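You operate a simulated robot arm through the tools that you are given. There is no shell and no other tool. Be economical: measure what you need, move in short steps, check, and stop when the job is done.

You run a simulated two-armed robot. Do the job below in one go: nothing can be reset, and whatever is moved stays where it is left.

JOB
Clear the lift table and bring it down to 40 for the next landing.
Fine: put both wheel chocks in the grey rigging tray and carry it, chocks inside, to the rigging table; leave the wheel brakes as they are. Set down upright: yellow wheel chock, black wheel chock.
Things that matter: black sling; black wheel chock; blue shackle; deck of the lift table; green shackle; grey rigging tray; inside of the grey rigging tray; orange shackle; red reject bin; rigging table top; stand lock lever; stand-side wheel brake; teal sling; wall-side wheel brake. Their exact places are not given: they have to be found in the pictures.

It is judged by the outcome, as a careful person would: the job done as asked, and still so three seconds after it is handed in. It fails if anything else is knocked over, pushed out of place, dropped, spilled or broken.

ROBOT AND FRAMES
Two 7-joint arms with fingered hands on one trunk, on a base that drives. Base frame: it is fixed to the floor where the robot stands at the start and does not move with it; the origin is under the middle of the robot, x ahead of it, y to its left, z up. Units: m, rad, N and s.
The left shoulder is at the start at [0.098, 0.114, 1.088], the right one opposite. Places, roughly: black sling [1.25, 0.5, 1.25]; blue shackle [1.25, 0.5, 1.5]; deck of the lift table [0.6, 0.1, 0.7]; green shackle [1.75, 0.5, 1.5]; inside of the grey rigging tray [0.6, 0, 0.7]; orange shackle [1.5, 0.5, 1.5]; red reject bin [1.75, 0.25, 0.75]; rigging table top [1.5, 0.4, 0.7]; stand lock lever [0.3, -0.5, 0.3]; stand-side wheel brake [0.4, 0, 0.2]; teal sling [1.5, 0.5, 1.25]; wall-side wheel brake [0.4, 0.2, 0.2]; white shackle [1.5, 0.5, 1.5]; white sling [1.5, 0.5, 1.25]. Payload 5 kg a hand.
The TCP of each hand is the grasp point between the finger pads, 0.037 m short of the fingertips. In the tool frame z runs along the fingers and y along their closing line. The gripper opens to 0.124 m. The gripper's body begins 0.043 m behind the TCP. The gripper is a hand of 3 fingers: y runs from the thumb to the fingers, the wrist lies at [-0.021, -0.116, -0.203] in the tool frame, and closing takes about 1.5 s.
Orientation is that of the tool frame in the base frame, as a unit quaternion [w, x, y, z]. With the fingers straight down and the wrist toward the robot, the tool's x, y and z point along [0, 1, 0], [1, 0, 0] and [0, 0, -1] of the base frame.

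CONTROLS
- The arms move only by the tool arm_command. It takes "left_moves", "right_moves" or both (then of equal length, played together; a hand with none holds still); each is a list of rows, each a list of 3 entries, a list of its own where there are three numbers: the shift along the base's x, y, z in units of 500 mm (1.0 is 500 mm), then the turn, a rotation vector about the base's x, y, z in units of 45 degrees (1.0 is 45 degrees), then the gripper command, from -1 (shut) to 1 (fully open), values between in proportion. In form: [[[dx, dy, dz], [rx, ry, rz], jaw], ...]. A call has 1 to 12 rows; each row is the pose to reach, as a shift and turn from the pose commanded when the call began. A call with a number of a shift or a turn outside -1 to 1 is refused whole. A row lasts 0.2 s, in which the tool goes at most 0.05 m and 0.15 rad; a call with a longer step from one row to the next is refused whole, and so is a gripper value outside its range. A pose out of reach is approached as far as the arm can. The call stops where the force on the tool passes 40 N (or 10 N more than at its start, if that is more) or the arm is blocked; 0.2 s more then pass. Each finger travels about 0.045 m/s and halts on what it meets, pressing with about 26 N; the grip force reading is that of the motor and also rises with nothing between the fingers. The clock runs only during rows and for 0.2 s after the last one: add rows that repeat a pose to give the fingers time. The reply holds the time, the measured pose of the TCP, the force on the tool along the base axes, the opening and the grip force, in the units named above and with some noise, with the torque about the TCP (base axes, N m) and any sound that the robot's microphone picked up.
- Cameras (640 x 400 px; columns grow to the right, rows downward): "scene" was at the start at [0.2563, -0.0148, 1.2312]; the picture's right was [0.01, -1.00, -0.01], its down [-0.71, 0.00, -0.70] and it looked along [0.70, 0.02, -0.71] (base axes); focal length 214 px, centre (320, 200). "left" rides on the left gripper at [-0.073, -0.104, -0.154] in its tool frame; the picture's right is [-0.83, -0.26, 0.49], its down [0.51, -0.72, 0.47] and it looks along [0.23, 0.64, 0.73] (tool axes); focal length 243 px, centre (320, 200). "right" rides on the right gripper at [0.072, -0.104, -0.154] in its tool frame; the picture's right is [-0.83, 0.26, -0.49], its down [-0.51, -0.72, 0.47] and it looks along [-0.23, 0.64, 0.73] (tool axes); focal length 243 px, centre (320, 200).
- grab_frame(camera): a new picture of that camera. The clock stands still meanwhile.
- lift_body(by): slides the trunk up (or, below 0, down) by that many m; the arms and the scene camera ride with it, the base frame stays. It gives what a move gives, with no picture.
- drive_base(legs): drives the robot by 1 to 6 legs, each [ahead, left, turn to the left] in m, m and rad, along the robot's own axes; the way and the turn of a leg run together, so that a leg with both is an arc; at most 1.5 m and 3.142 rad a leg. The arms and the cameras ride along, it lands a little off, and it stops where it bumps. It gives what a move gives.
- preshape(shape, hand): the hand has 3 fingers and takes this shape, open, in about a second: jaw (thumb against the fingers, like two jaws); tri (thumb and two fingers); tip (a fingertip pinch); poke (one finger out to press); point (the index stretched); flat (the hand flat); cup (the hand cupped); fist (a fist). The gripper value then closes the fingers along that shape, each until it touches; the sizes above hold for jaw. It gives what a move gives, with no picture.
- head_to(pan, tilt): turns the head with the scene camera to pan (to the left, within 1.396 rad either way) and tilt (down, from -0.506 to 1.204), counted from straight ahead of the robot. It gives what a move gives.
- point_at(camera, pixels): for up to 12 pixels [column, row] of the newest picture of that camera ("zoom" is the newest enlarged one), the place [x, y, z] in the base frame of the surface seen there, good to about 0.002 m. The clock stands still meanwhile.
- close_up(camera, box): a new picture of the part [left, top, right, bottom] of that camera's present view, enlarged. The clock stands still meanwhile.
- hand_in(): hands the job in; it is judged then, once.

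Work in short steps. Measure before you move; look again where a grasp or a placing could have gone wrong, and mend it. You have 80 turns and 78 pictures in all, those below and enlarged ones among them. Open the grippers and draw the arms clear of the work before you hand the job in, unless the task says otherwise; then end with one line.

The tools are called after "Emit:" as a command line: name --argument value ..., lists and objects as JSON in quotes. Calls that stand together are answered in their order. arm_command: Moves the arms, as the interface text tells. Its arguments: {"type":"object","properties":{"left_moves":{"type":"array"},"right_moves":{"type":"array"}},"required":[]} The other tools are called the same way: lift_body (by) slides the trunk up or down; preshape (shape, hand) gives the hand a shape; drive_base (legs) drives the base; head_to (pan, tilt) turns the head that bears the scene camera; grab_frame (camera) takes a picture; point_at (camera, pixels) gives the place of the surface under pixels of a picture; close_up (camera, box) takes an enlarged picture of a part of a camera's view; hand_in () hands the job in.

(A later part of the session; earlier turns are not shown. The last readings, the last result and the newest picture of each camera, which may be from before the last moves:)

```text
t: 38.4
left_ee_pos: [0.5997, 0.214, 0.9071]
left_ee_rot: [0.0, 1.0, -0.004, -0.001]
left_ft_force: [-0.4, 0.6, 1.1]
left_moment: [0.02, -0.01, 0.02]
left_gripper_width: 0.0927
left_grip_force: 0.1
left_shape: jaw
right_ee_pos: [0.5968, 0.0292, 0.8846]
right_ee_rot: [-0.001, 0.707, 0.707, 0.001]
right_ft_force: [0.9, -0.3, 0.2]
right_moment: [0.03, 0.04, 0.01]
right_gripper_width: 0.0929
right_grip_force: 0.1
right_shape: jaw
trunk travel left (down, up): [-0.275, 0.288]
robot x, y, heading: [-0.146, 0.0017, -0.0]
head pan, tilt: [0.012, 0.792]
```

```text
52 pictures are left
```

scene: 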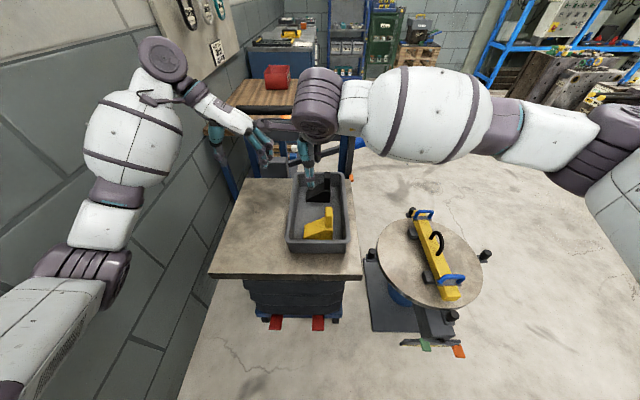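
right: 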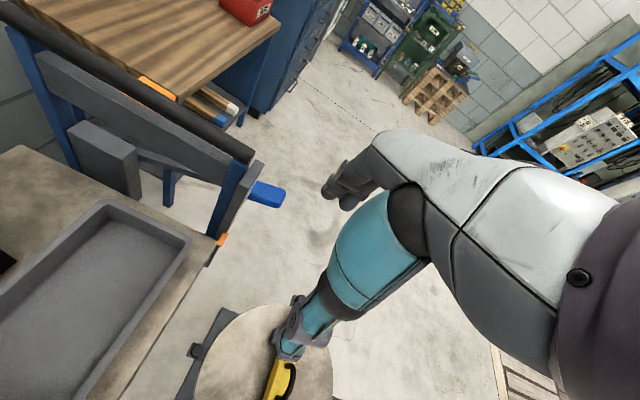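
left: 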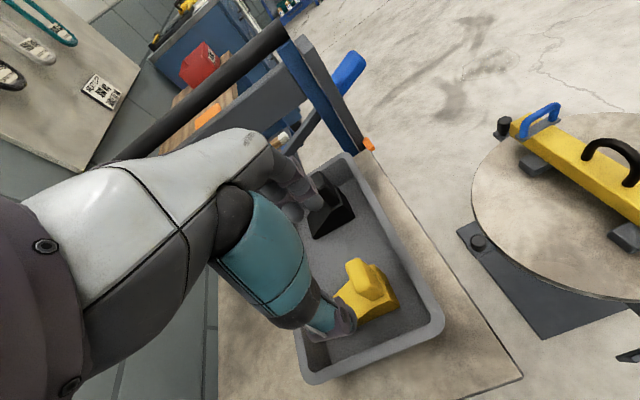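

The right forearm lies horizontally with the elbow far out at (600,130), unlike the left. I pull the right hand back toward the body with a negative yaw to fold the elbow in.

Emit:
arm_command --right_moves '[[[0, -0.02, 0.06], [0, 0, 0], 0.5], [[-0.03, -0.08, 0.1], [0, 0, -0.1], 0.5], [[-0.08, -0.14, 0.12], [0, 0, -0.2], 0.5], [[-0.14, -0.2, 0.12], [0, 0, -0.3], 0.5], [[-0.2, -0.26, 0.12], [0, 0, -0.4], 0.5], [[-0.26, -0.3, 0.12], [0, 0, -0.5], 0.5], [[-0.32, -0.34, 0.12], [0, 0, -0.6], 0.5], [[-0.38, -0.38, 0.12], [0, 0, -0.7], 0.5], [[-0.42, -0.42, 0.12], [0, 0, -0.85], 0.5], [[-0.44, -0.46, 0.12], [0, 0, -1], 0.5], [[-0.44, -0.46, 0.12], [0, 0, -1], 0.5]]'

Emit:
grab_frame --camera "scene"

```text
t: 40.8
left_ee_pos: [0.5995, 0.2152, 0.9066]
left_ee_rot: [0.001, 1.0, -0.004, -0.001]
left_ft_force: [0.5, 0.2, -0.5]
left_moment: [0.0, 0.02, 0.02]
left_gripper_width: 0.0928
left_grip_force: 0.1
left_shape: jaw
right_ee_pos: [0.3928, -0.195, 0.9453]
right_ee_rot: [-0.002, 0.923, 0.384, 0.0]
right_ft_force: [0.1, 0.2, 0.4]
right_moment: [0.02, -0.01, 0.01]
right_gripper_width: 0.0931
right_grip_force: 0.0
right_shape: jaw
right hand out of reach, approached as far as the arm can: row 9, 10, 11
trunk travel left (down, up): [-0.275, 0.288]
robot x, y, heading: [-0.1426, -0.0009, 0.001]
head pan, tilt: [0.012, 0.792]
```

```text
51 pictures are left
```

scene: 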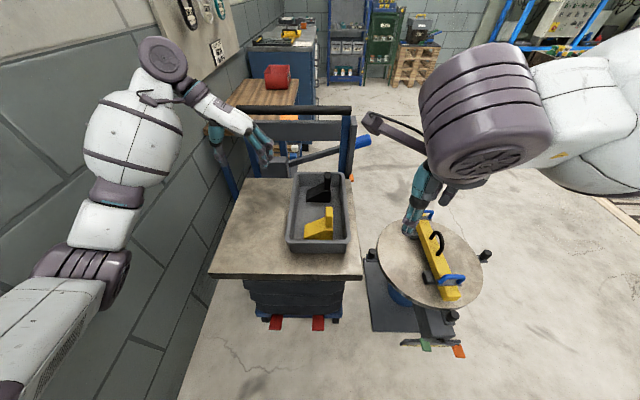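

The IK consistently settled about 0.09 m nearer and more to the left than asked, so I move the robot 0.10 m forward and 0.06 m right to put the tray where the right wrist can turn.

Emit:
drive_base --legs '[[0.1, -0.06, 0]]'

```text
t: 42.0
left_ee_pos: [0.6978, 0.156, 0.9069]
left_ee_rot: [0.0, 1.0, -0.002, 0.0]
left_ft_force: [0.4, 0.1, 0.0]
left_moment: [0.0, 0.01, 0.0]
left_gripper_width: 0.0933
left_grip_force: 0.0
left_shape: jaw
right_ee_pos: [0.4906, -0.2556, 0.9461]
right_ee_rot: [-0.001, 0.923, 0.384, -0.001]
right_ft_force: [0.2, -0.2, -0.4]
right_moment: [0.01, 0.0, 0.04]
right_gripper_width: 0.093
right_grip_force: 0.0
right_shape: jaw
trunk travel left (down, up): [-0.275, 0.288]
robot x, y, heading: [-0.0469, -0.0609, 0.004]
head pan, tilt: [0.012, 0.792]
```

Left hand returns to x 0.60 beside the tray; right turns by +45° (to yaw 0) and moves to about (0.56, −0.12, 0.88).

Emit:
arm_command --left_moves '[[[-0.03, 0, 0], [0, 0, 0], 0.5], [[-0.06, 0, 0], [0, 0, 0], 0.5], [[-0.09, 0, 0], [0, 0, 0], 0.5], [[-0.12, 0, 0], [0, 0, 0], 0.5], [[-0.15, 0, 0], [0, 0, 0], 0.5], [[-0.18, 0, 0], [0, 0, 0], 0.5], [[-0.196, 0, 0], [0, 0, 0], 0.5]]' --right_moves '[[[0.02, 0.05, -0.02], [0, 0, 0.15], 0.5], [[0.04, 0.1, -0.04], [0, 0, 0.3], 0.5], [[0.06, 0.15, -0.06], [0, 0, 0.45], 0.5], [[0.08, 0.2, -0.08], [0, 0, 0.6], 0.5], [[0.1, 0.23, -0.1], [0, 0, 0.75], 0.5], [[0.12, 0.25, -0.12], [0, 0, 0.9], 0.5], [[0.14, 0.27, -0.13], [0, 0, 1], 0.5]]'

Emit:
arm_command --right_moves '[[[0, 0, 0], [0, 0, 0.15], 0.5], [[0, 0, 0], [0, 0, 0.3], 0.5], [[0, 0, 0], [0, 0, 0.45], 0.5], [[0, 0, 0], [0, 0, 0.6], 0.5], [[0, 0, 0], [0, 0, 0.75], 0.5], [[0, 0, 0], [0, 0, 0.9], 0.5], [[0, 0, 0], [0, 0, 1], 0.5]]'

Emit:
arm_command --right_moves '[[[0, 0, 0], [0, 0, 0.15], 0.5], [[0, 0, 0], [0, 0, 0.3], 0.5], [[0, 0, 0], [0, 0, 0.45], 0.5], [[0, 0, 0], [0, 0, 0.6], 0.5]]'

```text
t: 43.6
left_ee_pos: [0.6014, 0.1559, 0.9062]
left_ee_rot: [0.001, 1.0, -0.002, -0.002]
left_ft_force: [-0.3, -0.2, -0.1]
left_moment: [0.03, 0.03, -0.01]
left_gripper_width: 0.0933
left_grip_force: 0.1
left_shape: jaw
right_ee_pos: [0.5613, -0.123, 0.8794]
right_ee_rot: [0.0, 0.705, 0.709, -0.001]
right_ft_force: [-0.1, 0.0, -0.8]
right_moment: [0.02, 0.04, -0.01]
right_gripper_width: 0.0926
right_grip_force: 0.1
right_shape: jaw
trunk travel left (down, up): [-0.275, 0.288]
robot x, y, heading: [-0.0417, -0.0601, 0.004]
head pan, tilt: [0.012, 0.792]
```

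```text
t: 45.2
left_ee_pos: [0.6005, 0.1553, 0.9077]
left_ee_rot: [0.001, 1.0, -0.003, -0.001]
left_ft_force: [0.2, 0.4, 0.7]
left_moment: [0.03, -0.02, -0.01]
left_gripper_width: 0.0932
left_grip_force: 0.0
left_shape: jaw
right_ee_pos: [0.5618, -0.1209, 0.8793]
right_ee_rot: [0.001, 0.38, 0.925, 0.0]
right_ft_force: [-0.6, 0.3, 0.3]
right_moment: [0.0, 0.0, -0.02]
right_gripper_width: 0.0932
right_grip_force: 0.1
right_shape: jaw
trunk travel left (down, up): [-0.275, 0.288]
robot x, y, heading: [-0.0416, -0.0618, -0.001]
head pan, tilt: [0.012, 0.792]
```

```text
t: 46.2
left_ee_pos: [0.6005, 0.1562, 0.9067]
left_ee_rot: [0.0, 1.0, -0.002, -0.001]
left_ft_force: [0.1, -0.5, -0.5]
left_moment: [0.0, -0.01, 0.02]
left_gripper_width: 0.093
left_grip_force: 0.0
left_shape: jaw
right_ee_pos: [0.56, -0.1139, 0.8796]
right_ee_rot: [0.003, 0.216, 0.976, -0.002]
right_ft_force: [1.1, 0.2, 0.4]
right_moment: [0.04, 0.02, 0.02]
right_gripper_width: 0.0931
right_grip_force: 0.0
right_shape: jaw
right hand out of reach, approached as far as the arm can: row 3, 4
trunk travel left (down, up): [-0.275, 0.288]
robot x, y, heading: [-0.0431, -0.0635, -0.002]
head pan, tilt: [0.012, 0.792]
```

Yaw now 65° with almost no tilt, better. I move to over the wall (y −0.075) and lower while asking for the rest of the turn.

Emit:
arm_command --right_moves '[[[0, 0.02, -0.02], [0, 0, 0.1], 0.5], [[0.02, 0.04, -0.05], [0, 0, 0.2], 0.5], [[0.03, 0.06, -0.08], [0, 0, 0.3], 0.5], [[0.04, 0.078, -0.1], [0, 0, 0.42], 0.5], [[0.04, 0.078, -0.1], [0, 0, 0.55], 0.5], [[0.04, 0.078, -0.1], [0, 0, 0.55], 0.5]]'

Emit:
grab_frame --camera "scene"

```text
t: 47.6
left_ee_pos: [0.6, 0.1585, 0.9081]
left_ee_rot: [0.001, 1.0, -0.003, -0.001]
left_ft_force: [0.0, 1.1, -0.8]
left_moment: [-0.07, 0.03, -0.02]
left_gripper_width: 0.0932
left_grip_force: 0.0
left_shape: jaw
right_ee_pos: [0.4906, -0.0667, 0.8426]
right_ee_rot: [0.045, 0.066, 0.997, -0.02]
right_ft_force: [-0.8, 0.7, -0.8]
right_moment: [-0.04, -0.07, 0.0]
right_gripper_width: 0.0929
right_grip_force: 0.2
right_shape: jaw
right hand out of reach, approached as far as the arm can: row 1, 2, 3, 4, 5, 6
trunk travel left (down, up): [-0.275, 0.288]
robot x, y, heading: [-0.0475, -0.0642, 0.001]
head pan, tilt: [0.012, 0.792]
```

```text
50 pictures are left
```

scene: 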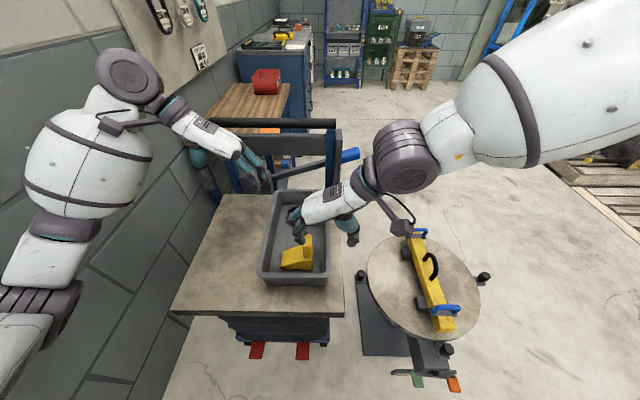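

At rel. x≈0.54 the wrist reaches yaw 82° with ~5° tilt. I drive forward 0.05 m, back to the start distance, so the tray sits in that range.

Emit:
drive_base --legs '[[0.05, -0.02, 0]]'

Emit:
arm_command --left_moves '[[[-0.04, -0.03, -0.02], [0, 0, 0], 0.5], [[-0.08, -0.06, -0.04], [0, 0, 0], 0.5], [[-0.08, -0.08, -0.06], [0, 0, 0], 0.5], [[-0.08, -0.086, -0.06], [0, 0, 0], 0.5]]' --right_moves '[[[0.01, 0, 0], [0.02, 0.05, 0.05], 0.5], [[0.02, 0, 0], [0.04, 0.1, 0.1], 0.5], [[0.03, 0, -0.02], [0.04, 0.1, 0.17], 0.5], [[0.04, 0, -0.04], [0.04, 0.1, 0.17], 0.5]]'

Emit:
grab_frame --camera "scene"

```text
t: 48.6
left_ee_pos: [0.6487, 0.1368, 0.9087]
left_ee_rot: [0.001, 1.0, -0.003, -0.001]
left_ft_force: [0.1, -0.3, 0.2]
left_moment: [-0.05, -0.01, 0.01]
left_gripper_width: 0.0927
left_grip_force: 0.0
left_shape: jaw
right_ee_pos: [0.5403, -0.0891, 0.8424]
right_ee_rot: [0.045, 0.066, 0.997, -0.019]
right_ft_force: [0.0, 0.6, 0.0]
right_moment: [-0.01, 0.03, 0.01]
right_gripper_width: 0.0931
right_grip_force: 0.1
right_shape: jaw
trunk travel left (down, up): [-0.275, 0.288]
robot x, y, heading: [0.0014, -0.081, -0.001]
head pan, tilt: [0.012, 0.792]
```

```text
t: 49.6
left_ee_pos: [0.608, 0.0924, 0.8768]
left_ee_rot: [0.0, 1.0, -0.002, -0.002]
left_ft_force: [0.5, -0.2, 0.0]
left_moment: [0.07, 0.0, -0.03]
left_gripper_width: 0.0929
left_grip_force: 0.1
left_shape: jaw
right_ee_pos: [0.5235, -0.0803, 0.837]
right_ee_rot: [0.045, 0.03, 0.998, -0.005]
right_ft_force: [0.3, -0.5, -0.8]
right_moment: [0.03, 0.0, 0.01]
right_gripper_width: 0.0927
right_grip_force: 0.0
right_shape: jaw
right hand out of reach, approached as far as the arm can: row 1, 2, 3, 4
trunk travel left (down, up): [-0.275, 0.288]
robot x, y, heading: [0.0057, -0.0809, 0.007]
head pan, tilt: [0.012, 0.792]
```

```text
49 pictures are left
```

scene: 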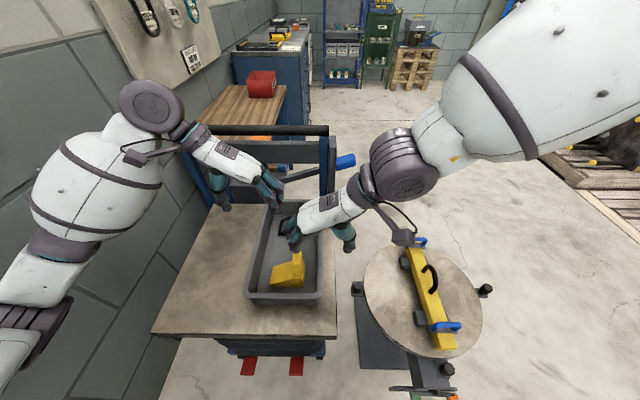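

Right is at yaw ≈87°, x 0.52. I test whether trading a few degrees of yaw lets it reach x≈0.58 while lowering slightly (above the wall, y −0.075).

Emit:
arm_command --right_moves '[[[0.03, 0.0, 0], [0, 0.0, -0.1], 0.2], [[0.07, 0.01, 0], [0, 0.0, -0.2], 0.2], [[0.11, 0.01, 0], [0, 0, -0.25], 0.0], [[0.12, 0.01, -0.02], [0, 0, -0.25], -0.1], [[0.12, 0.01, -0.02], [0, 0, -0.25], -0.1]]'

Emit:
point_at --camera "scene" --pixels '[[249, 367], [296, 367], [249, 374], [235, 345], [445, 372], [390, 390]]'

```text
t: 50.8
left_ee_pos: [0.608, 0.0927, 0.8768]
left_ee_rot: [0.001, 1.0, -0.003, 0.0]
left_ft_force: [-0.1, -0.1, -0.4]
left_moment: [0.02, 0.01, -0.03]
left_gripper_width: 0.0926
left_grip_force: 0.0
left_shape: jaw
right_ee_pos: [0.5841, -0.0736, 0.826]
right_ee_rot: [0.045, 0.129, 0.991, -0.011]
right_ft_force: [0.5, -0.7, -0.3]
right_moment: [-0.01, 0.02, 0.01]
right_gripper_width: 0.0561
right_grip_force: 0.1
right_shape: jaw
trunk travel left (down, up): [-0.275, 0.288]
robot x, y, heading: [0.005, -0.0796, 0.0]
head pan, tilt: [0.012, 0.792]
```

```text
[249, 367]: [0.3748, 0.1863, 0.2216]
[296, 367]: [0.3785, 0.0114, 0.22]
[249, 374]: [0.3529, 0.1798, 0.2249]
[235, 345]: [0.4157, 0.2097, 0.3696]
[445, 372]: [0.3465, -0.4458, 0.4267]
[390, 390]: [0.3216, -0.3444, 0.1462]
```

That works: (0.584, −0.074, 0.826), yaw 75°, no limit. I ask for 8° more while lowering to 0.79 at x 0.57, and bring the left hand to z 0.79 too.

Emit:
arm_command --left_moves '[[[0, 0, -0.06], [0, 0, 0], 0.2], [[0, 0, -0.12], [0, 0, 0], 0], [[0.02, 0, -0.16], [0, 0, 0], -0.1], [[0.02, 0, -0.174], [0, 0, 0], -0.1], [[0.02, 0, -0.174], [0, 0, 0], -0.1]]' --right_moves '[[[0, 0, -0.02], [0, 0, 0.05], -0.1], [[-0.01, 0, -0.04], [0, 0, 0.1], -0.1], [[-0.02, 0, -0.06], [0, 0, 0.15], -0.1], [[-0.028, -0.002, -0.072], [0, 0, 0.18], -0.1], [[-0.028, -0.002, -0.072], [0, 0, 0.18], -0.1]]'

Emit:
grab_frame --camera "scene"

Emit:
grab_frame --camera "right"

Emit:
grab_frame --camera "left"

```text
t: 52.0
left_ee_pos: [0.6186, 0.0926, 0.7891]
left_ee_rot: [0.0, 1.0, -0.002, -0.001]
left_ft_force: [0.3, 0.0, 0.1]
left_moment: [0.02, -0.02, 0.02]
left_gripper_width: 0.0563
left_grip_force: 0.0
left_shape: jaw
right_ee_pos: [0.5664, -0.073, 0.789]
right_ee_rot: [0.046, 0.058, 0.997, -0.007]
right_ft_force: [0.7, -0.6, -0.2]
right_moment: [-0.02, -0.01, 0.01]
right_gripper_width: 0.0563
right_grip_force: 0.1
right_shape: jaw
trunk travel left (down, up): [-0.275, 0.288]
robot x, y, heading: [0.0024, -0.083, -0.001]
head pan, tilt: [0.012, 0.792]
```

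```text
48 pictures are left
```

scene: 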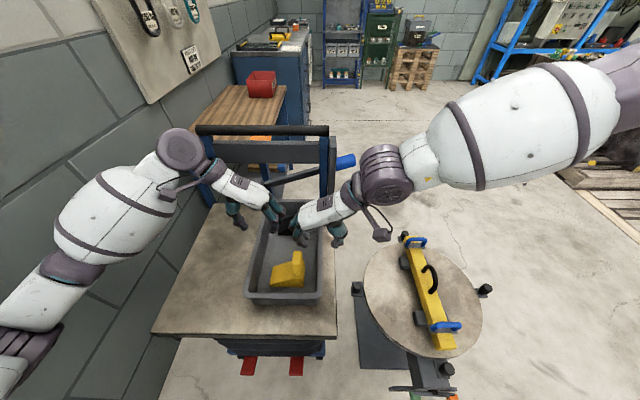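

```text
47 pictures are left
```

right: 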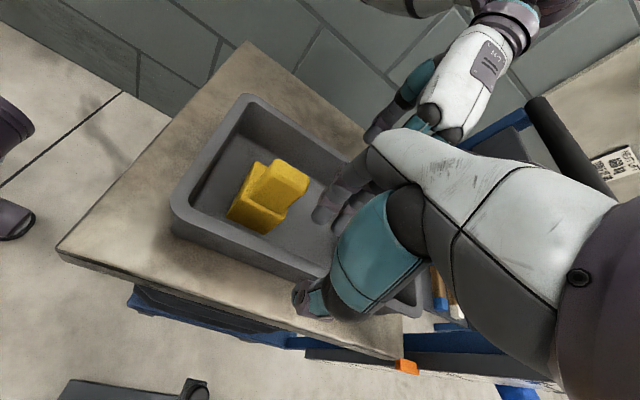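

```text
46 pictures are left
```

left: 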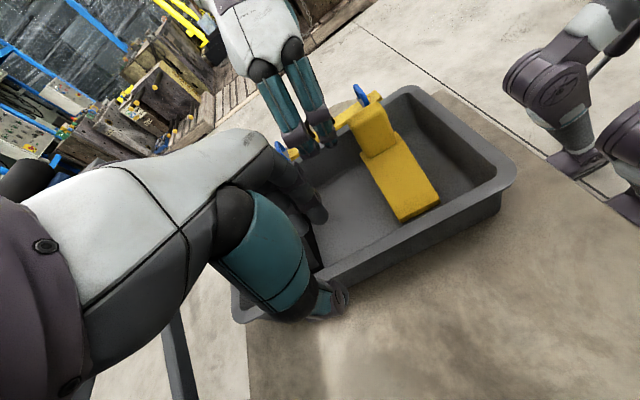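

Both hands straddle the walls well. I shift right to x 0.575, y −0.077, narrow the openings, and descend to z 0.737.

Emit:
arm_command --left_moves '[[[-0.006, 0.002, 0], [0, 0, 0], -0.2], [[-0.006, 0.002, 0], [0, 0, 0], -0.2], [[-0.006, 0.002, -0.05], [0, 0, 0], -0.2], [[-0.006, 0.002, -0.104], [0, 0, 0], -0.2], [[-0.006, 0.002, -0.104], [0, 0, 0], -0.2]]' --right_moves '[[[0.01, -0.006, 0], [0, 0, 0], -0.27], [[0.017, -0.008, 0], [0, 0, 0], -0.27], [[0.017, -0.008, -0.05], [0, 0, 0], -0.27], [[0.017, -0.008, -0.104], [0, 0, 0], -0.27], [[0.017, -0.008, -0.104], [0, 0, 0], -0.27]]'

Emit:
grab_frame --camera "right"

Emit:
grab_frame --camera "left"

```text
t: 53.2
left_ee_pos: [0.6155, 0.093, 0.7378]
left_ee_rot: [0.001, 1.0, -0.002, -0.001]
left_ft_force: [0.2, 0.7, 0.7]
left_moment: [0.0, -0.02, 0.01]
left_gripper_width: 0.0501
left_grip_force: 0.1
left_shape: jaw
right_ee_pos: [0.5762, -0.077, 0.7362]
right_ee_rot: [0.046, 0.058, 0.997, -0.007]
right_ft_force: [0.6, 0.0, -0.1]
right_moment: [0.0, -0.01, -0.01]
right_gripper_width: 0.0456
right_grip_force: 0.0
right_shape: jaw
trunk travel left (down, up): [-0.275, 0.288]
robot x, y, heading: [0.0049, -0.0792, 0.007]
head pan, tilt: [0.012, 0.792]
```

```text
45 pictures are left
```

right: 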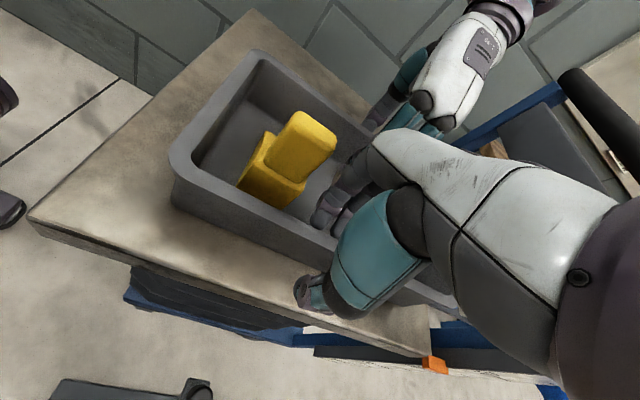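

```text
44 pictures are left
```

left: 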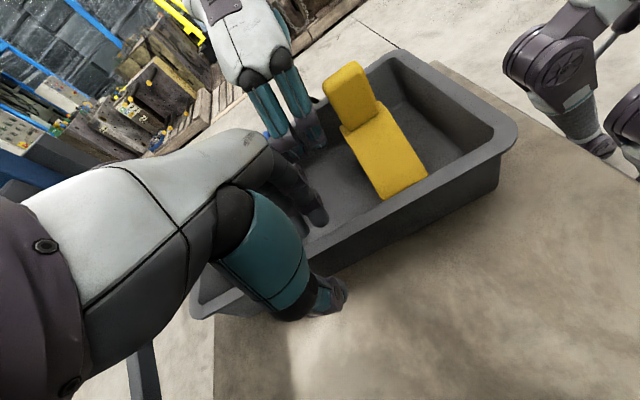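

Both grips straddle their walls, no contact forces. Close both hands.

Emit:
arm_command --left_moves '[[[0, 0, 0], [0, 0, 0], -0.5], [[0, 0, 0], [0, 0, 0], -0.8], [[0, 0, 0], [0, 0, 0], -1], [[0, 0, 0], [0, 0, 0], -1], [[0, 0, 0], [0, 0, 0], -1], [[0, 0, 0], [0, 0, 0], -1]]' --right_moves '[[[0, 0, 0], [0, 0, 0], -0.5], [[0, 0, 0], [0, 0, 0], -0.8], [[0, 0, 0], [0, 0, 0], -1], [[0, 0, 0], [0, 0, 0], -1], [[0, 0, 0], [0, 0, 0], -1], [[0, 0, 0], [0, 0, 0], -1]]'

```text
t: 54.6
left_ee_pos: [0.6161, 0.0936, 0.7369]
left_ee_rot: [0.0, 1.0, -0.003, -0.001]
left_ft_force: [-0.7, 0.6, 0.7]
left_moment: [0.01, 0.01, 0.01]
left_gripper_width: 0.0005
left_grip_force: 26.2
left_shape: jaw
right_ee_pos: [0.5758, -0.0777, 0.7364]
right_ee_rot: [0.046, 0.058, 0.997, -0.007]
right_ft_force: [-0.5, 0.9, -0.3]
right_moment: [0.04, 0.01, 0.11]
right_gripper_width: 0.0017
right_grip_force: 26.3
right_shape: jaw
trunk travel left (down, up): [-0.275, 0.288]
robot x, y, heading: [0.0037, -0.0807, 0.001]
head pan, tilt: [0.012, 0.792]
```

Openings read about 0–2 mm, thinner than the wall should be. Let me look at both grips closely.

Emit:
close_up --camera "scene" --box '[225, 180, 355, 310]'

Emit:
close_up --camera "right" --box '[250, 100, 450, 330]'

Emit:
close_up --camera "left" --box '[200, 120, 400, 350]'

```text
3.08 times, centred on (290, 245) of scene
```

zoom: 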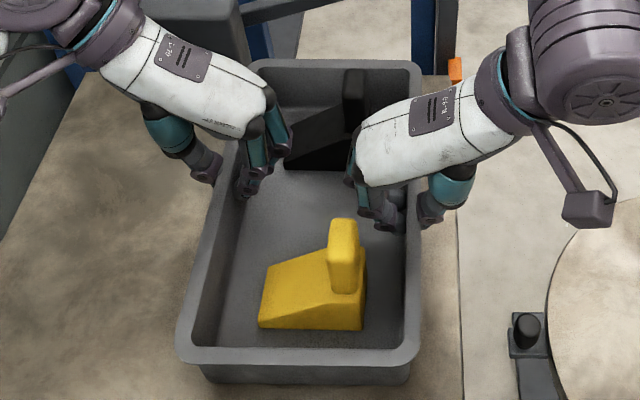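

```text
1.74 times, centred on (350, 215) of right
```

zoom: 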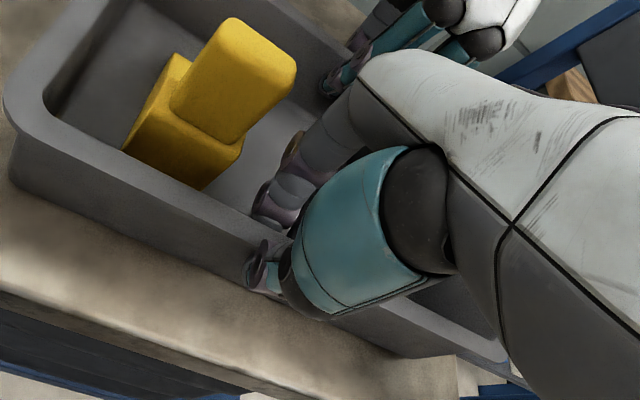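

```text
1.74 times, centred on (300, 235) of left
```

zoom: 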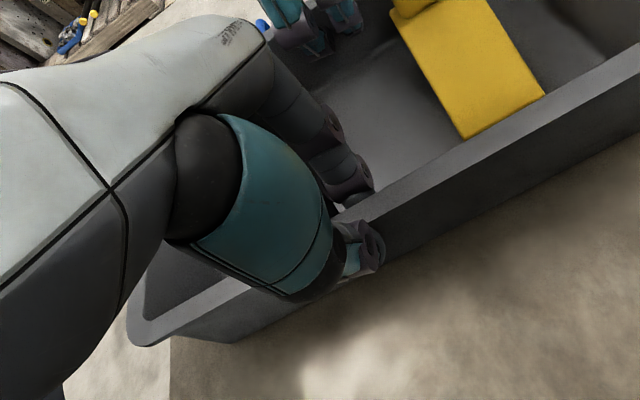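

The fingers do hold the walls on both sides. Try a small test lift of 2 cm with both hands together.

Emit:
arm_command --left_moves '[[[0, 0, 0.01], [0, 0, 0], -1], [[0, 0, 0.025], [0, 0, 0], -1], [[0, 0, 0.04], [0, 0, 0], -1], [[0, 0, 0.04], [0, 0, 0], -1]]' --right_moves '[[[0, 0, 0.01], [0, 0, 0], -1], [[0, 0, 0.025], [0, 0, 0], -1], [[0, 0, 0.04], [0, 0, 0], -1], [[0, 0, 0.04], [0, 0, 0], -1]]'

Emit:
close_up --camera "scene" --box '[215, 170, 365, 320]'

Emit:
point_at --camera "zoom" --pixels '[[280, 345], [400, 345], [220, 270], [420, 270], [320, 105]]'

```text
t: 55.6
left_ee_pos: [0.6165, 0.0935, 0.7587]
left_ee_rot: [0.001, 1.0, -0.003, -0.001]
left_ft_force: [-0.4, -5.8, -4.0]
left_moment: [-0.13, 0.03, -0.06]
left_gripper_width: 0.0004
left_grip_force: 26.3
left_shape: jaw
right_ee_pos: [0.5763, -0.0773, 0.7575]
right_ee_rot: [0.046, 0.058, 0.997, -0.007]
right_ft_force: [1.1, 4.1, -4.3]
right_moment: [0.19, 0.03, 0.05]
right_gripper_width: 0.0012
right_grip_force: 25.8
right_shape: jaw
trunk travel left (down, up): [-0.275, 0.288]
robot x, y, heading: [0.0053, -0.0826, 0.004]
head pan, tilt: [0.012, 0.792]
```

```text
2.67 times, centred on (290, 245) of scene
```

zoom: 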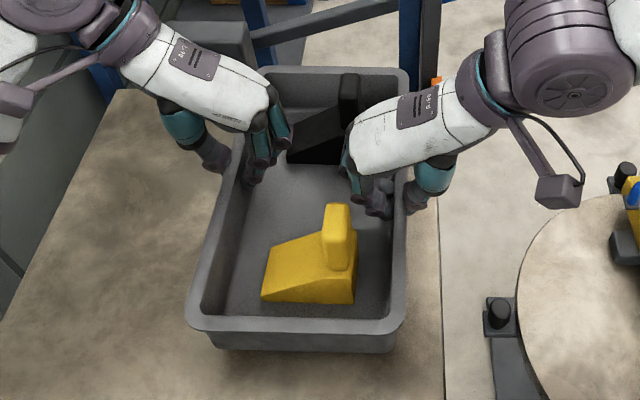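

```text
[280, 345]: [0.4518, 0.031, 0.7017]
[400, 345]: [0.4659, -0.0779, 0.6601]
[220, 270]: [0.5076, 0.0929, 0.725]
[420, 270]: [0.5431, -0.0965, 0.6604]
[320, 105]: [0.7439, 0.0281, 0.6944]
```

Both hands carry about 4 N each, so the tray is up. I raise the trunk 0.10 m so that both arms rise together, then check.

Emit:
lift_body --by 0.1

Emit:
close_up --camera "scene" --box '[205, 160, 375, 330]'

Emit:
point_at --camera "zoom" --pixels '[[285, 320], [220, 300], [395, 300], [320, 90], [220, 240], [280, 250]]'

```text
t: 56.9
left_ee_pos: [0.6173, 0.0951, 0.8574]
left_ee_rot: [0.001, 1.0, -0.003, -0.001]
left_ft_force: [-1.9, -8.3, -4.5]
left_moment: [-0.29, 0.07, -0.04]
left_gripper_width: 0.0
left_grip_force: 26.4
left_shape: jaw
right_ee_pos: [0.5768, -0.0777, 0.8569]
right_ee_rot: [0.046, 0.057, 0.997, -0.007]
right_ft_force: [1.6, 8.8, -4.6]
right_moment: [0.28, 0.0, 0.04]
right_gripper_width: 0.0016
right_grip_force: 26.2
right_shape: jaw
trunk travel left (down, up): [-0.375, 0.188]
robot x, y, heading: [0.0038, -0.0779, 0.002]
head pan, tilt: [0.012, 0.792]
```

```text
2.35 times, centred on (290, 245) of scene
```

zoom: 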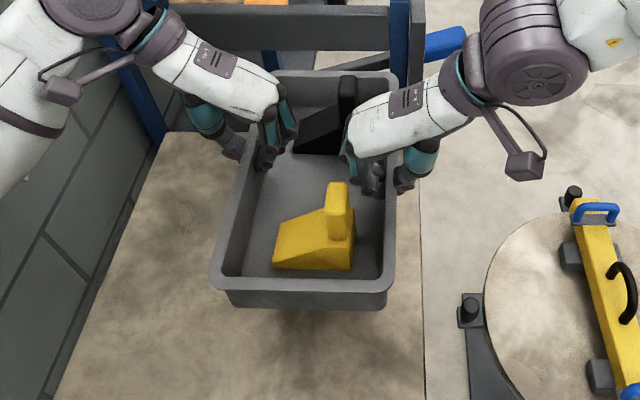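

```text
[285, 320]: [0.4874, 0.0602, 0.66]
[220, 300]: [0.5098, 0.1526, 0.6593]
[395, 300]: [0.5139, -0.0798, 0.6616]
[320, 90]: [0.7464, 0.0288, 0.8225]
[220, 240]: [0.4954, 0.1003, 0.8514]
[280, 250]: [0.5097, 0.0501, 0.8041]
```

The tray is level with rim at 0.85 and the chocks inside. Now I map the rigging table and the route with a fresh frame (and ease the outward pull by 2 mm per hand).

Emit:
arm_command --left_moves '[[[0, -0.005, 0], [0, 0, 0], -1], [[0, -0.005, 0], [0, 0, 0], -1]]' --right_moves '[[[0, 0.005, 0], [0, 0, 0], -1], [[0, 0.005, 0], [0, 0, 0], -1]]'

Emit:
head_to --pan 0.0 --tilt 0.5

Emit:
grab_frame --camera "scene"

```text
t: 57.5
left_ee_pos: [0.6164, 0.0935, 0.857]
left_ee_rot: [0.0, 1.0, -0.002, -0.002]
left_ft_force: [1.8, 6.4, -4.6]
left_moment: [0.14, -0.03, 0.01]
left_gripper_width: 0.0
left_grip_force: 26.1
left_shape: jaw
right_ee_pos: [0.5768, -0.076, 0.8555]
right_ee_rot: [0.046, 0.058, 0.997, -0.008]
right_ft_force: [-1.7, -5.7, -5.1]
right_moment: [-0.14, 0.07, 0.01]
right_gripper_width: 0.001
right_grip_force: 25.8
right_shape: jaw
trunk travel left (down, up): [-0.375, 0.188]
robot x, y, heading: [0.0021, -0.081, -0.003]
head pan, tilt: [0.012, 0.792]
```

```text
t: 58.3
left_ee_pos: [0.6152, 0.0927, 0.8576]
left_ee_rot: [0.001, 1.0, -0.002, -0.003]
left_ft_force: [1.6, 8.2, -3.3]
left_moment: [0.19, -0.06, -0.03]
left_gripper_width: 0.0
left_grip_force: 26.6
left_shape: jaw
right_ee_pos: [0.5764, -0.0764, 0.8569]
right_ee_rot: [0.046, 0.059, 0.997, -0.008]
right_ft_force: [-1.8, -9.4, -4.7]
right_moment: [-0.2, 0.13, 0.01]
right_gripper_width: 0.0007
right_grip_force: 26.1
right_shape: jaw
trunk travel left (down, up): [-0.375, 0.188]
robot x, y, heading: [0.0033, -0.078, -0.004]
head pan, tilt: [0.0, 0.499]
```

```text
38 pictures are left
```

scene: 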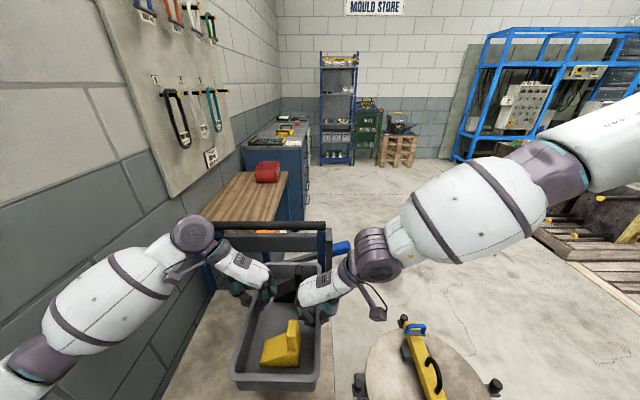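

Lateral force just flipped sign (stiff grip), so I'll halve it. Now measure the rigging table corners, red bin, floor obstacles.

Emit:
arm_command --left_moves '[[[0, 0.002, 0], [0, 0, 0], -1], [[0, 0.002, 0], [0, 0, 0], -1]]' --right_moves '[[[0, -0.002, 0], [0, 0, 0], -1], [[0, -0.002, 0], [0, 0, 0], -1]]'

Emit:
point_at --camera "scene" --pixels '[[240, 172], [285, 175], [278, 215], [210, 215], [265, 180], [268, 165], [305, 200], [380, 180], [540, 235], [440, 220], [495, 385], [240, 195]]'

Emit:
close_up --camera "scene" --box '[190, 150, 360, 260]'

```text
t: 58.9
left_ee_pos: [0.6169, 0.0925, 0.8575]
left_ee_rot: [0.001, 1.0, -0.003, -0.002]
left_ft_force: [1.4, 6.6, -3.8]
left_moment: [0.12, 0.0, -0.03]
left_gripper_width: 0.0
left_grip_force: 25.8
left_shape: jaw
right_ee_pos: [0.5758, -0.0755, 0.8563]
right_ee_rot: [0.046, 0.057, 0.997, -0.007]
right_ft_force: [-1.1, -6.1, -4.8]
right_moment: [-0.14, 0.11, -0.02]
right_gripper_width: 0.0008
right_grip_force: 25.9
right_shape: jaw
trunk travel left (down, up): [-0.375, 0.188]
robot x, y, heading: [0.0068, -0.0822, 0.005]
head pan, tilt: [0.0, 0.499]
```

```text
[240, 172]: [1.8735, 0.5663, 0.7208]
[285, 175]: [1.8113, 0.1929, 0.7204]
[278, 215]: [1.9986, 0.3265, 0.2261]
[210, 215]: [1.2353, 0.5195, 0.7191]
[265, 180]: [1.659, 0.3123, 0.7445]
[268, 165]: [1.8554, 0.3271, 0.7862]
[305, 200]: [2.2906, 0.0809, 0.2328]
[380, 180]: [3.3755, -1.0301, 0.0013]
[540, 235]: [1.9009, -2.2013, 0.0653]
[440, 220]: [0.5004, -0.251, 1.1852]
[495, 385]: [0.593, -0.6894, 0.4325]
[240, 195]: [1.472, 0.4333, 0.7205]
```

```text
3.64 times, centred on (275, 205) of scene
```

zoom: 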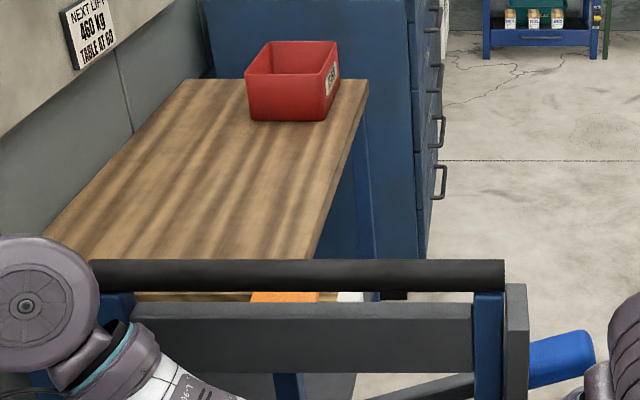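

Table top z 0.72, x ≈1.2–1.87, y ≈0.19–0.57, bin at x ≥1.65. I check elbow extents and the neighbouring cabinet height plus floor features for the drive.

Emit:
grab_frame --camera "scene"

Emit:
point_at --camera "scene" --pixels '[[277, 145], [290, 122], [30, 365], [85, 305], [480, 205], [550, 165], [600, 135], [530, 230], [500, 280], [410, 325], [254, 168], [277, 182]]'

Emit:
head_to --pan -0.9 --tilt 0.7

Emit:
grab_frame --camera "scene"

```text
36 pictures are left
```

scene: 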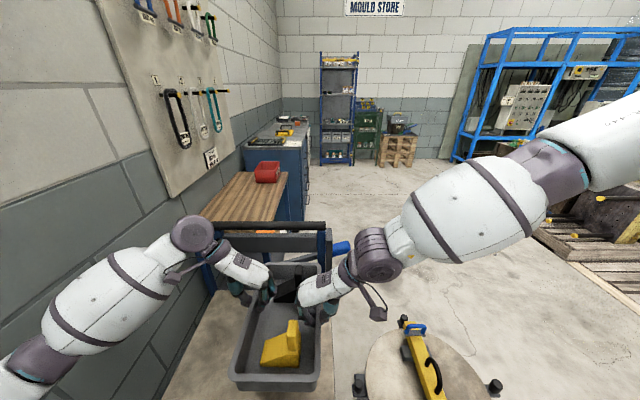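

```text
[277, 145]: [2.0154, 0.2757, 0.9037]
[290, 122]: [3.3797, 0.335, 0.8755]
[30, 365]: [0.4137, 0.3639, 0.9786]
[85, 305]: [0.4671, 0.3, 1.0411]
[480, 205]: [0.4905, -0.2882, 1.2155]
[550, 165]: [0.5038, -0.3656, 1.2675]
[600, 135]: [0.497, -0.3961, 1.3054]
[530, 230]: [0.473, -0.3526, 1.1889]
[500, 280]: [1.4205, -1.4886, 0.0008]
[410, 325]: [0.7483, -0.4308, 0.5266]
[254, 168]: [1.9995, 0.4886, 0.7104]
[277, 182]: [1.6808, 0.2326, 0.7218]
```

```text
t: 60.1
left_ee_pos: [0.6165, 0.0915, 0.858]
left_ee_rot: [0.001, 1.0, -0.003, -0.002]
left_ft_force: [0.7, 3.1, -3.8]
left_moment: [0.08, 0.0, -0.03]
left_gripper_width: 0.0
left_grip_force: 25.5
left_shape: jaw
right_ee_pos: [0.5762, -0.0756, 0.8569]
right_ee_rot: [0.046, 0.058, 0.997, -0.006]
right_ft_force: [0.4, -4.5, -3.8]
right_moment: [-0.1, 0.1, 0.02]
right_gripper_width: 0.001
right_grip_force: 25.6
right_shape: jaw
trunk travel left (down, up): [-0.375, 0.188]
robot x, y, heading: [0.0012, -0.0799, -0.001]
head pan, tilt: [-0.901, 0.7]
```

```text
35 pictures are left
```

scene: 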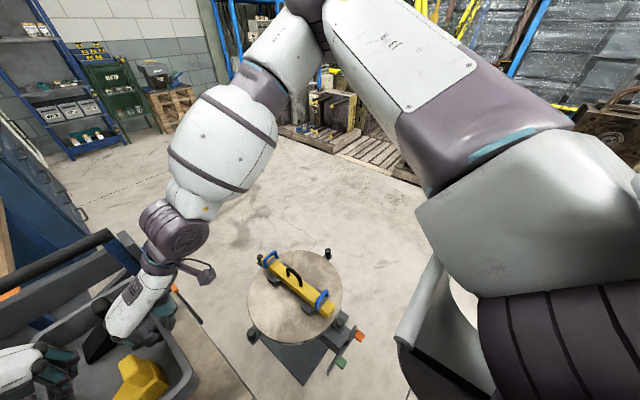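

I measure the unknown grey object right of centre (430,340), the stand's extremes and the free floor on the right.

Emit:
point_at --camera "scene" --pixels '[[425, 340], [440, 290], [400, 385], [452, 300], [375, 165], [300, 140], [328, 255], [360, 336], [340, 362], [250, 335], [380, 250], [262, 258]]'

Emit:
head_to --pan -1.39 --tilt 0.8

Emit:
grab_frame --camera "scene"

```text
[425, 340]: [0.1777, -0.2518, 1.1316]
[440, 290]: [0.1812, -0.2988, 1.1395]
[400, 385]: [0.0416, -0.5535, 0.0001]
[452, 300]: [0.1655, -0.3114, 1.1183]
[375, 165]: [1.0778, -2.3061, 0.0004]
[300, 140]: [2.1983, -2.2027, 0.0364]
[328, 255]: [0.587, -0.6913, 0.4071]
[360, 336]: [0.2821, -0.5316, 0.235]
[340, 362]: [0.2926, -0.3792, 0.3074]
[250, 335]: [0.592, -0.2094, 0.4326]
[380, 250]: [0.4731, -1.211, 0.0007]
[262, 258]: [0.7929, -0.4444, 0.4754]
```

```text
t: 61.0
left_ee_pos: [0.6164, 0.092, 0.8583]
left_ee_rot: [0.001, 1.0, -0.003, -0.002]
left_ft_force: [0.3, 4.0, -3.5]
left_moment: [0.08, 0.01, 0.0]
left_gripper_width: 0.0
left_grip_force: 26.5
left_shape: jaw
right_ee_pos: [0.5761, -0.0759, 0.8552]
right_ee_rot: [0.046, 0.058, 0.997, -0.007]
right_ft_force: [-0.9, -3.2, -4.2]
right_moment: [-0.05, 0.0, 0.07]
right_gripper_width: 0.0012
right_grip_force: 26.5
right_shape: jaw
trunk travel left (down, up): [-0.375, 0.188]
robot x, y, heading: [0.0024, -0.0822, -0.001]
head pan, tilt: [-1.389, 0.799]
```

```text
34 pictures are left
```

scene: 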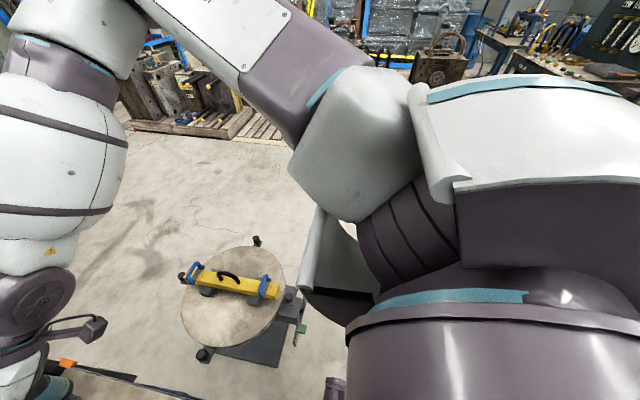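

The grey thing is just the robot's own shoulder; the floor is free to y ≈ −2.2. I drive back, then right past the stand, then forward, tray held at 0.8 (above the stand's 0.53).

Emit:
drive_base --legs '[[-0.36, 0, 0], [0, -1.1, 0]]'

Emit:
head_to --pan 0.0 --tilt 0.6

Emit:
grab_frame --camera "scene"

```text
t: 63.2
left_ee_pos: [0.2938, 0.0943, 0.8603]
left_ee_rot: [-0.001, 1.0, -0.002, -0.001]
left_ft_force: [-0.5, -1.2, -3.4]
left_moment: [-0.06, -0.04, -0.03]
left_gripper_width: 0.0
left_grip_force: 25.7
left_shape: jaw
right_ee_pos: [0.2546, -0.0759, 0.858]
right_ee_rot: [0.047, 0.055, 0.997, -0.007]
right_ft_force: [-0.3, -0.1, -5.5]
right_moment: [0.02, -0.01, 0.0]
right_gripper_width: 0.0009
right_grip_force: 26.0
right_shape: jaw
trunk travel left (down, up): [-0.375, 0.188]
robot x, y, heading: [-0.3128, -0.0793, 0.006]
head pan, tilt: [-1.389, 0.799]
stopped in leg 1: the robot was blocked; the commanded pose is now the measured one
```

```text
t: 64.7
left_ee_pos: [0.2972, 0.0949, 0.8567]
left_ee_rot: [0.0, 1.0, -0.002, -0.001]
left_ft_force: [0.7, 0.1, -4.3]
left_moment: [-0.02, 0.0, -0.01]
left_gripper_width: 0.0002
left_grip_force: 26.3
left_shape: jaw
right_ee_pos: [0.2564, -0.0755, 0.8574]
right_ee_rot: [0.045, 0.056, 0.997, -0.007]
right_ft_force: [-0.7, -0.6, -4.9]
right_moment: [-0.05, 0.07, 0.0]
right_gripper_width: 0.0011
right_grip_force: 26.0
right_shape: jaw
trunk travel left (down, up): [-0.375, 0.188]
robot x, y, heading: [-0.3118, -0.079, 0.002]
head pan, tilt: [0.0, 0.6]
```

```text
33 pictures are left
```

scene: 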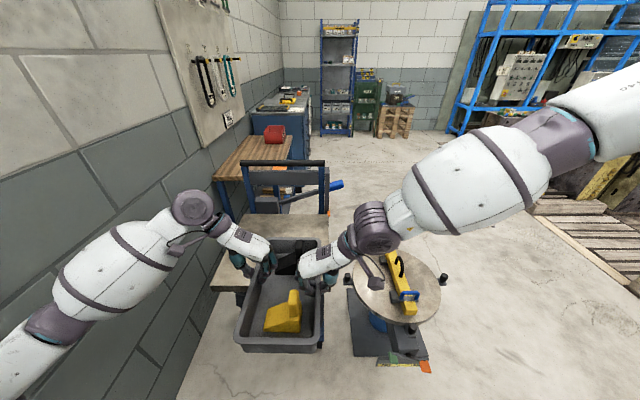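

Something behind blocked at x −0.31; tray still level. I ease 2 cm forward and go right 1.1 m.

Emit:
drive_base --legs '[[0.02, 0, 0], [0, -1.1, 0]]'

Emit:
grab_frame --camera "scene"

```text
t: 70.8
left_ee_pos: [0.3228, -1.0173, 0.8578]
left_ee_rot: [-0.001, 1.0, 0.001, -0.002]
left_ft_force: [0.8, 1.5, -4.7]
left_moment: [0.0, 0.02, -0.02]
left_gripper_width: 0.0
left_grip_force: 25.8
left_shape: jaw
right_ee_pos: [0.2831, -1.1865, 0.8562]
right_ee_rot: [0.045, 0.053, 0.998, -0.006]
right_ft_force: [0.2, -0.9, -4.6]
right_moment: [0.02, 0.05, -0.01]
right_gripper_width: 0.001
right_grip_force: 26.1
right_shape: jaw
trunk travel left (down, up): [-0.375, 0.188]
robot x, y, heading: [-0.2848, -1.1949, 0.007]
head pan, tilt: [0.0, 0.6]
```

```text
32 pictures are left
```

scene: 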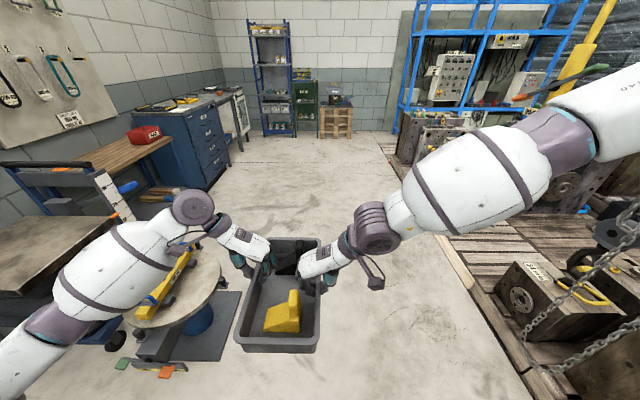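

Now the scale on the handle post is visible at (110,190), and a chain hangs at right (600,290). I zoom on the scale and measure the chain and right-side obstacles.

Emit:
close_up --camera "scene" --box '[60, 150, 180, 240]'

Emit:
point_at --camera "scene" --pixels '[[632, 230], [600, 290], [545, 335], [470, 285], [520, 305], [575, 295], [440, 225], [205, 120], [240, 150], [115, 235], [128, 187], [172, 372]]'

```text
4.44 times, centred on (120, 195) of scene
```

zoom: 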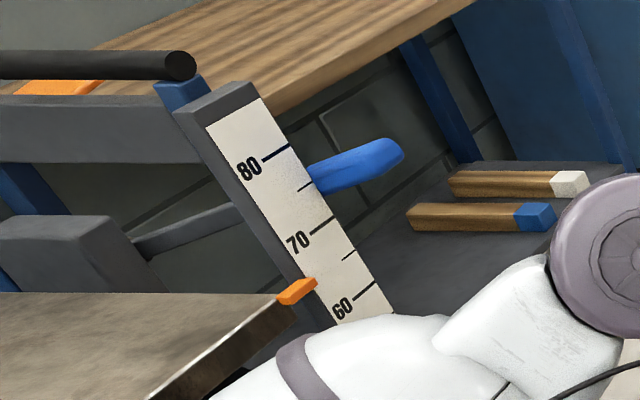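

```text
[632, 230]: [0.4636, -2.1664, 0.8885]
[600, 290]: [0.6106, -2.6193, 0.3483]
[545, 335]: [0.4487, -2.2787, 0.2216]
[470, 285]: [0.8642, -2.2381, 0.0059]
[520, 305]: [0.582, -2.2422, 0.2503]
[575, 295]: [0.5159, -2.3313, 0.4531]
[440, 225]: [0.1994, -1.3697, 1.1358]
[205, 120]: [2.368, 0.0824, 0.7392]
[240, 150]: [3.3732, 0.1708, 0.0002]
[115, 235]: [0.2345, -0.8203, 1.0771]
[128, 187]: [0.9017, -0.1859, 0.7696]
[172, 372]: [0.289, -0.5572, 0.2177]
```

The pointer reads about 65–66 on a cm scale (deck z=0.66), so 40 means deck z ≈ 0.40. Chain is at y ≈ −2.17, clear. Drive forward 1.79 m and turn left 90°.

Emit:
drive_base --legs '[[1.0, 0.0, 0], [0.79, 0.0, 0], [0, 0, 1.57]]'

Emit:
grab_frame --camera "scene"

```text
t: 83.8
left_ee_pos: [1.335, -0.5311, 0.8583]
left_ee_rot: [0.001, 0.692, 0.722, -0.001]
left_ft_force: [-0.1, 0.4, -3.7]
left_moment: [-0.01, -0.02, 0.0]
left_gripper_width: 0.0
left_grip_force: 26.1
left_shape: jaw
right_ee_pos: [1.5062, -0.5639, 0.8571]
right_ee_rot: [0.036, -0.683, 0.729, 0.028]
right_ft_force: [0.5, -0.7, -4.4]
right_moment: [0.0, -0.02, 0.02]
right_gripper_width: 0.0009
right_grip_force: 26.4
right_shape: jaw
trunk travel left (down, up): [-0.375, 0.188]
robot x, y, heading: [1.5385, -1.1389, 1.619]
head pan, tilt: [0.0, 0.6]
```

```text
30 pictures are left
```

scene: 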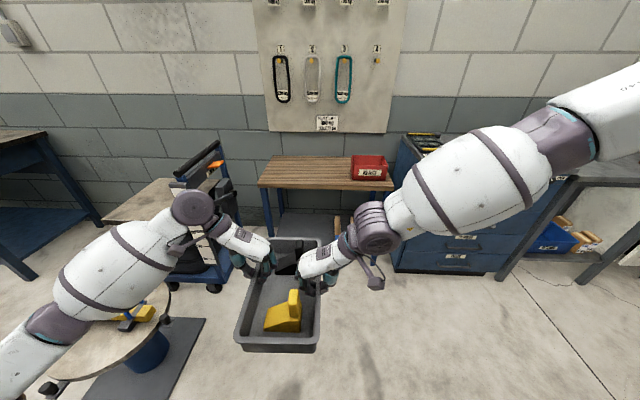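

Good view of the rigging table. I measure its edges, bin and sign from here before approaching.

Emit:
point_at --camera "scene" --pixels '[[262, 184], [278, 184], [385, 186], [275, 160], [345, 160], [353, 176], [372, 177], [330, 184], [280, 212], [425, 150], [215, 165], [327, 120]]'

Emit:
close_up --camera "scene" --box '[240, 90, 420, 200]'

```text
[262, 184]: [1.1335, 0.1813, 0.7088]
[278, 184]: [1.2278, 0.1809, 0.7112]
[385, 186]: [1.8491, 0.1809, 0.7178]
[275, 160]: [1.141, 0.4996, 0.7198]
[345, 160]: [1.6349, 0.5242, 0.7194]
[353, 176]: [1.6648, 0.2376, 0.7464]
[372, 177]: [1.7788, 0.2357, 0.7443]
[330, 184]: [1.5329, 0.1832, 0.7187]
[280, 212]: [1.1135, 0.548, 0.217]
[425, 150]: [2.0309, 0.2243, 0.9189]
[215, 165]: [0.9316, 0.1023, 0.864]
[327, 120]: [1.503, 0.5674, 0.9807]
```

```text
3.56 times, centred on (330, 145) of scene
```

zoom: 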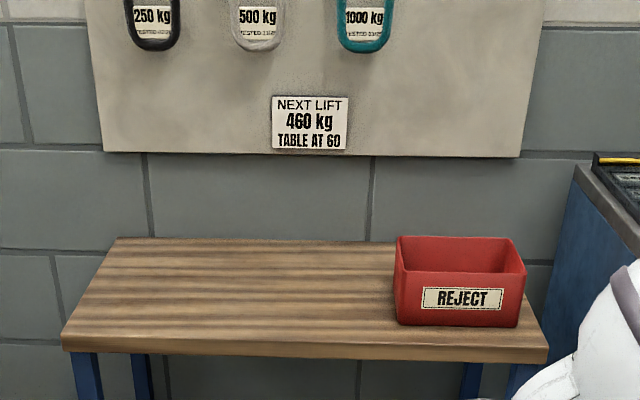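

Table: x 1.12–1.87, front edge y 0.18, back ~0.56; bin from x 1.64. The wall sign says "table at 60", but the job explicitly says 40, so I follow the job. I aim tray centre at (1.42, 0.36): turn −0.048, shift left 0.03, drive 0.80 m first.

Emit:
drive_base --legs '[[0, 0, -0.048], [0, 0.028, 0], [0.8, 0, 0]]'

Emit:
grab_frame --camera "scene"

```text
t: 89.0
left_ee_pos: [1.3718, 0.2848, 0.8567]
left_ee_rot: [0.001, 0.722, 0.692, -0.002]
left_ft_force: [0.6, -0.3, -4.7]
left_moment: [0.0, -0.04, 0.0]
left_gripper_width: 0.0
left_grip_force: 25.7
left_shape: jaw
right_ee_pos: [1.5398, 0.2371, 0.8568]
right_ee_rot: [0.037, -0.651, 0.758, 0.027]
right_ft_force: [0.8, 0.8, -4.9]
right_moment: [0.0, 0.01, 0.04]
right_gripper_width: 0.0011
right_grip_force: 25.8
right_shape: jaw
trunk travel left (down, up): [-0.375, 0.188]
robot x, y, heading: [1.5246, -0.3329, 1.533]
head pan, tilt: [0.0, 0.6]
```

```text
28 pictures are left
```

scene: 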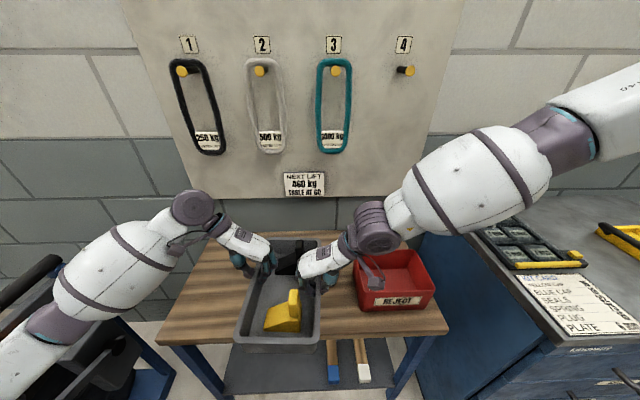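

Heading is 1.533, tray centre ≈ (1.456, 0.261). Before the last 0.1 m I check the gap between the left wrist (195,205) and the hanging slings.

Emit:
point_at --camera "scene" --pixels '[[212, 152], [195, 205], [185, 195], [270, 152], [332, 152], [305, 185], [270, 200], [370, 215], [375, 260], [362, 260], [240, 335], [318, 335]]'

```text
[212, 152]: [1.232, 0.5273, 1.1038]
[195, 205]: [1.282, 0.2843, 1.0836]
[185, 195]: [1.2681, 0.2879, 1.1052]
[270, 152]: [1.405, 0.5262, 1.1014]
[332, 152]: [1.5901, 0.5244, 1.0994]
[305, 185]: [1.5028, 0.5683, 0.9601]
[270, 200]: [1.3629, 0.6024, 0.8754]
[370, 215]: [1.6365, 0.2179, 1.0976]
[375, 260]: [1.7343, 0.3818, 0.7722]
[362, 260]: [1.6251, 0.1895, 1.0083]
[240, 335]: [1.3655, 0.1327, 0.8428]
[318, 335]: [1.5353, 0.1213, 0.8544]
```

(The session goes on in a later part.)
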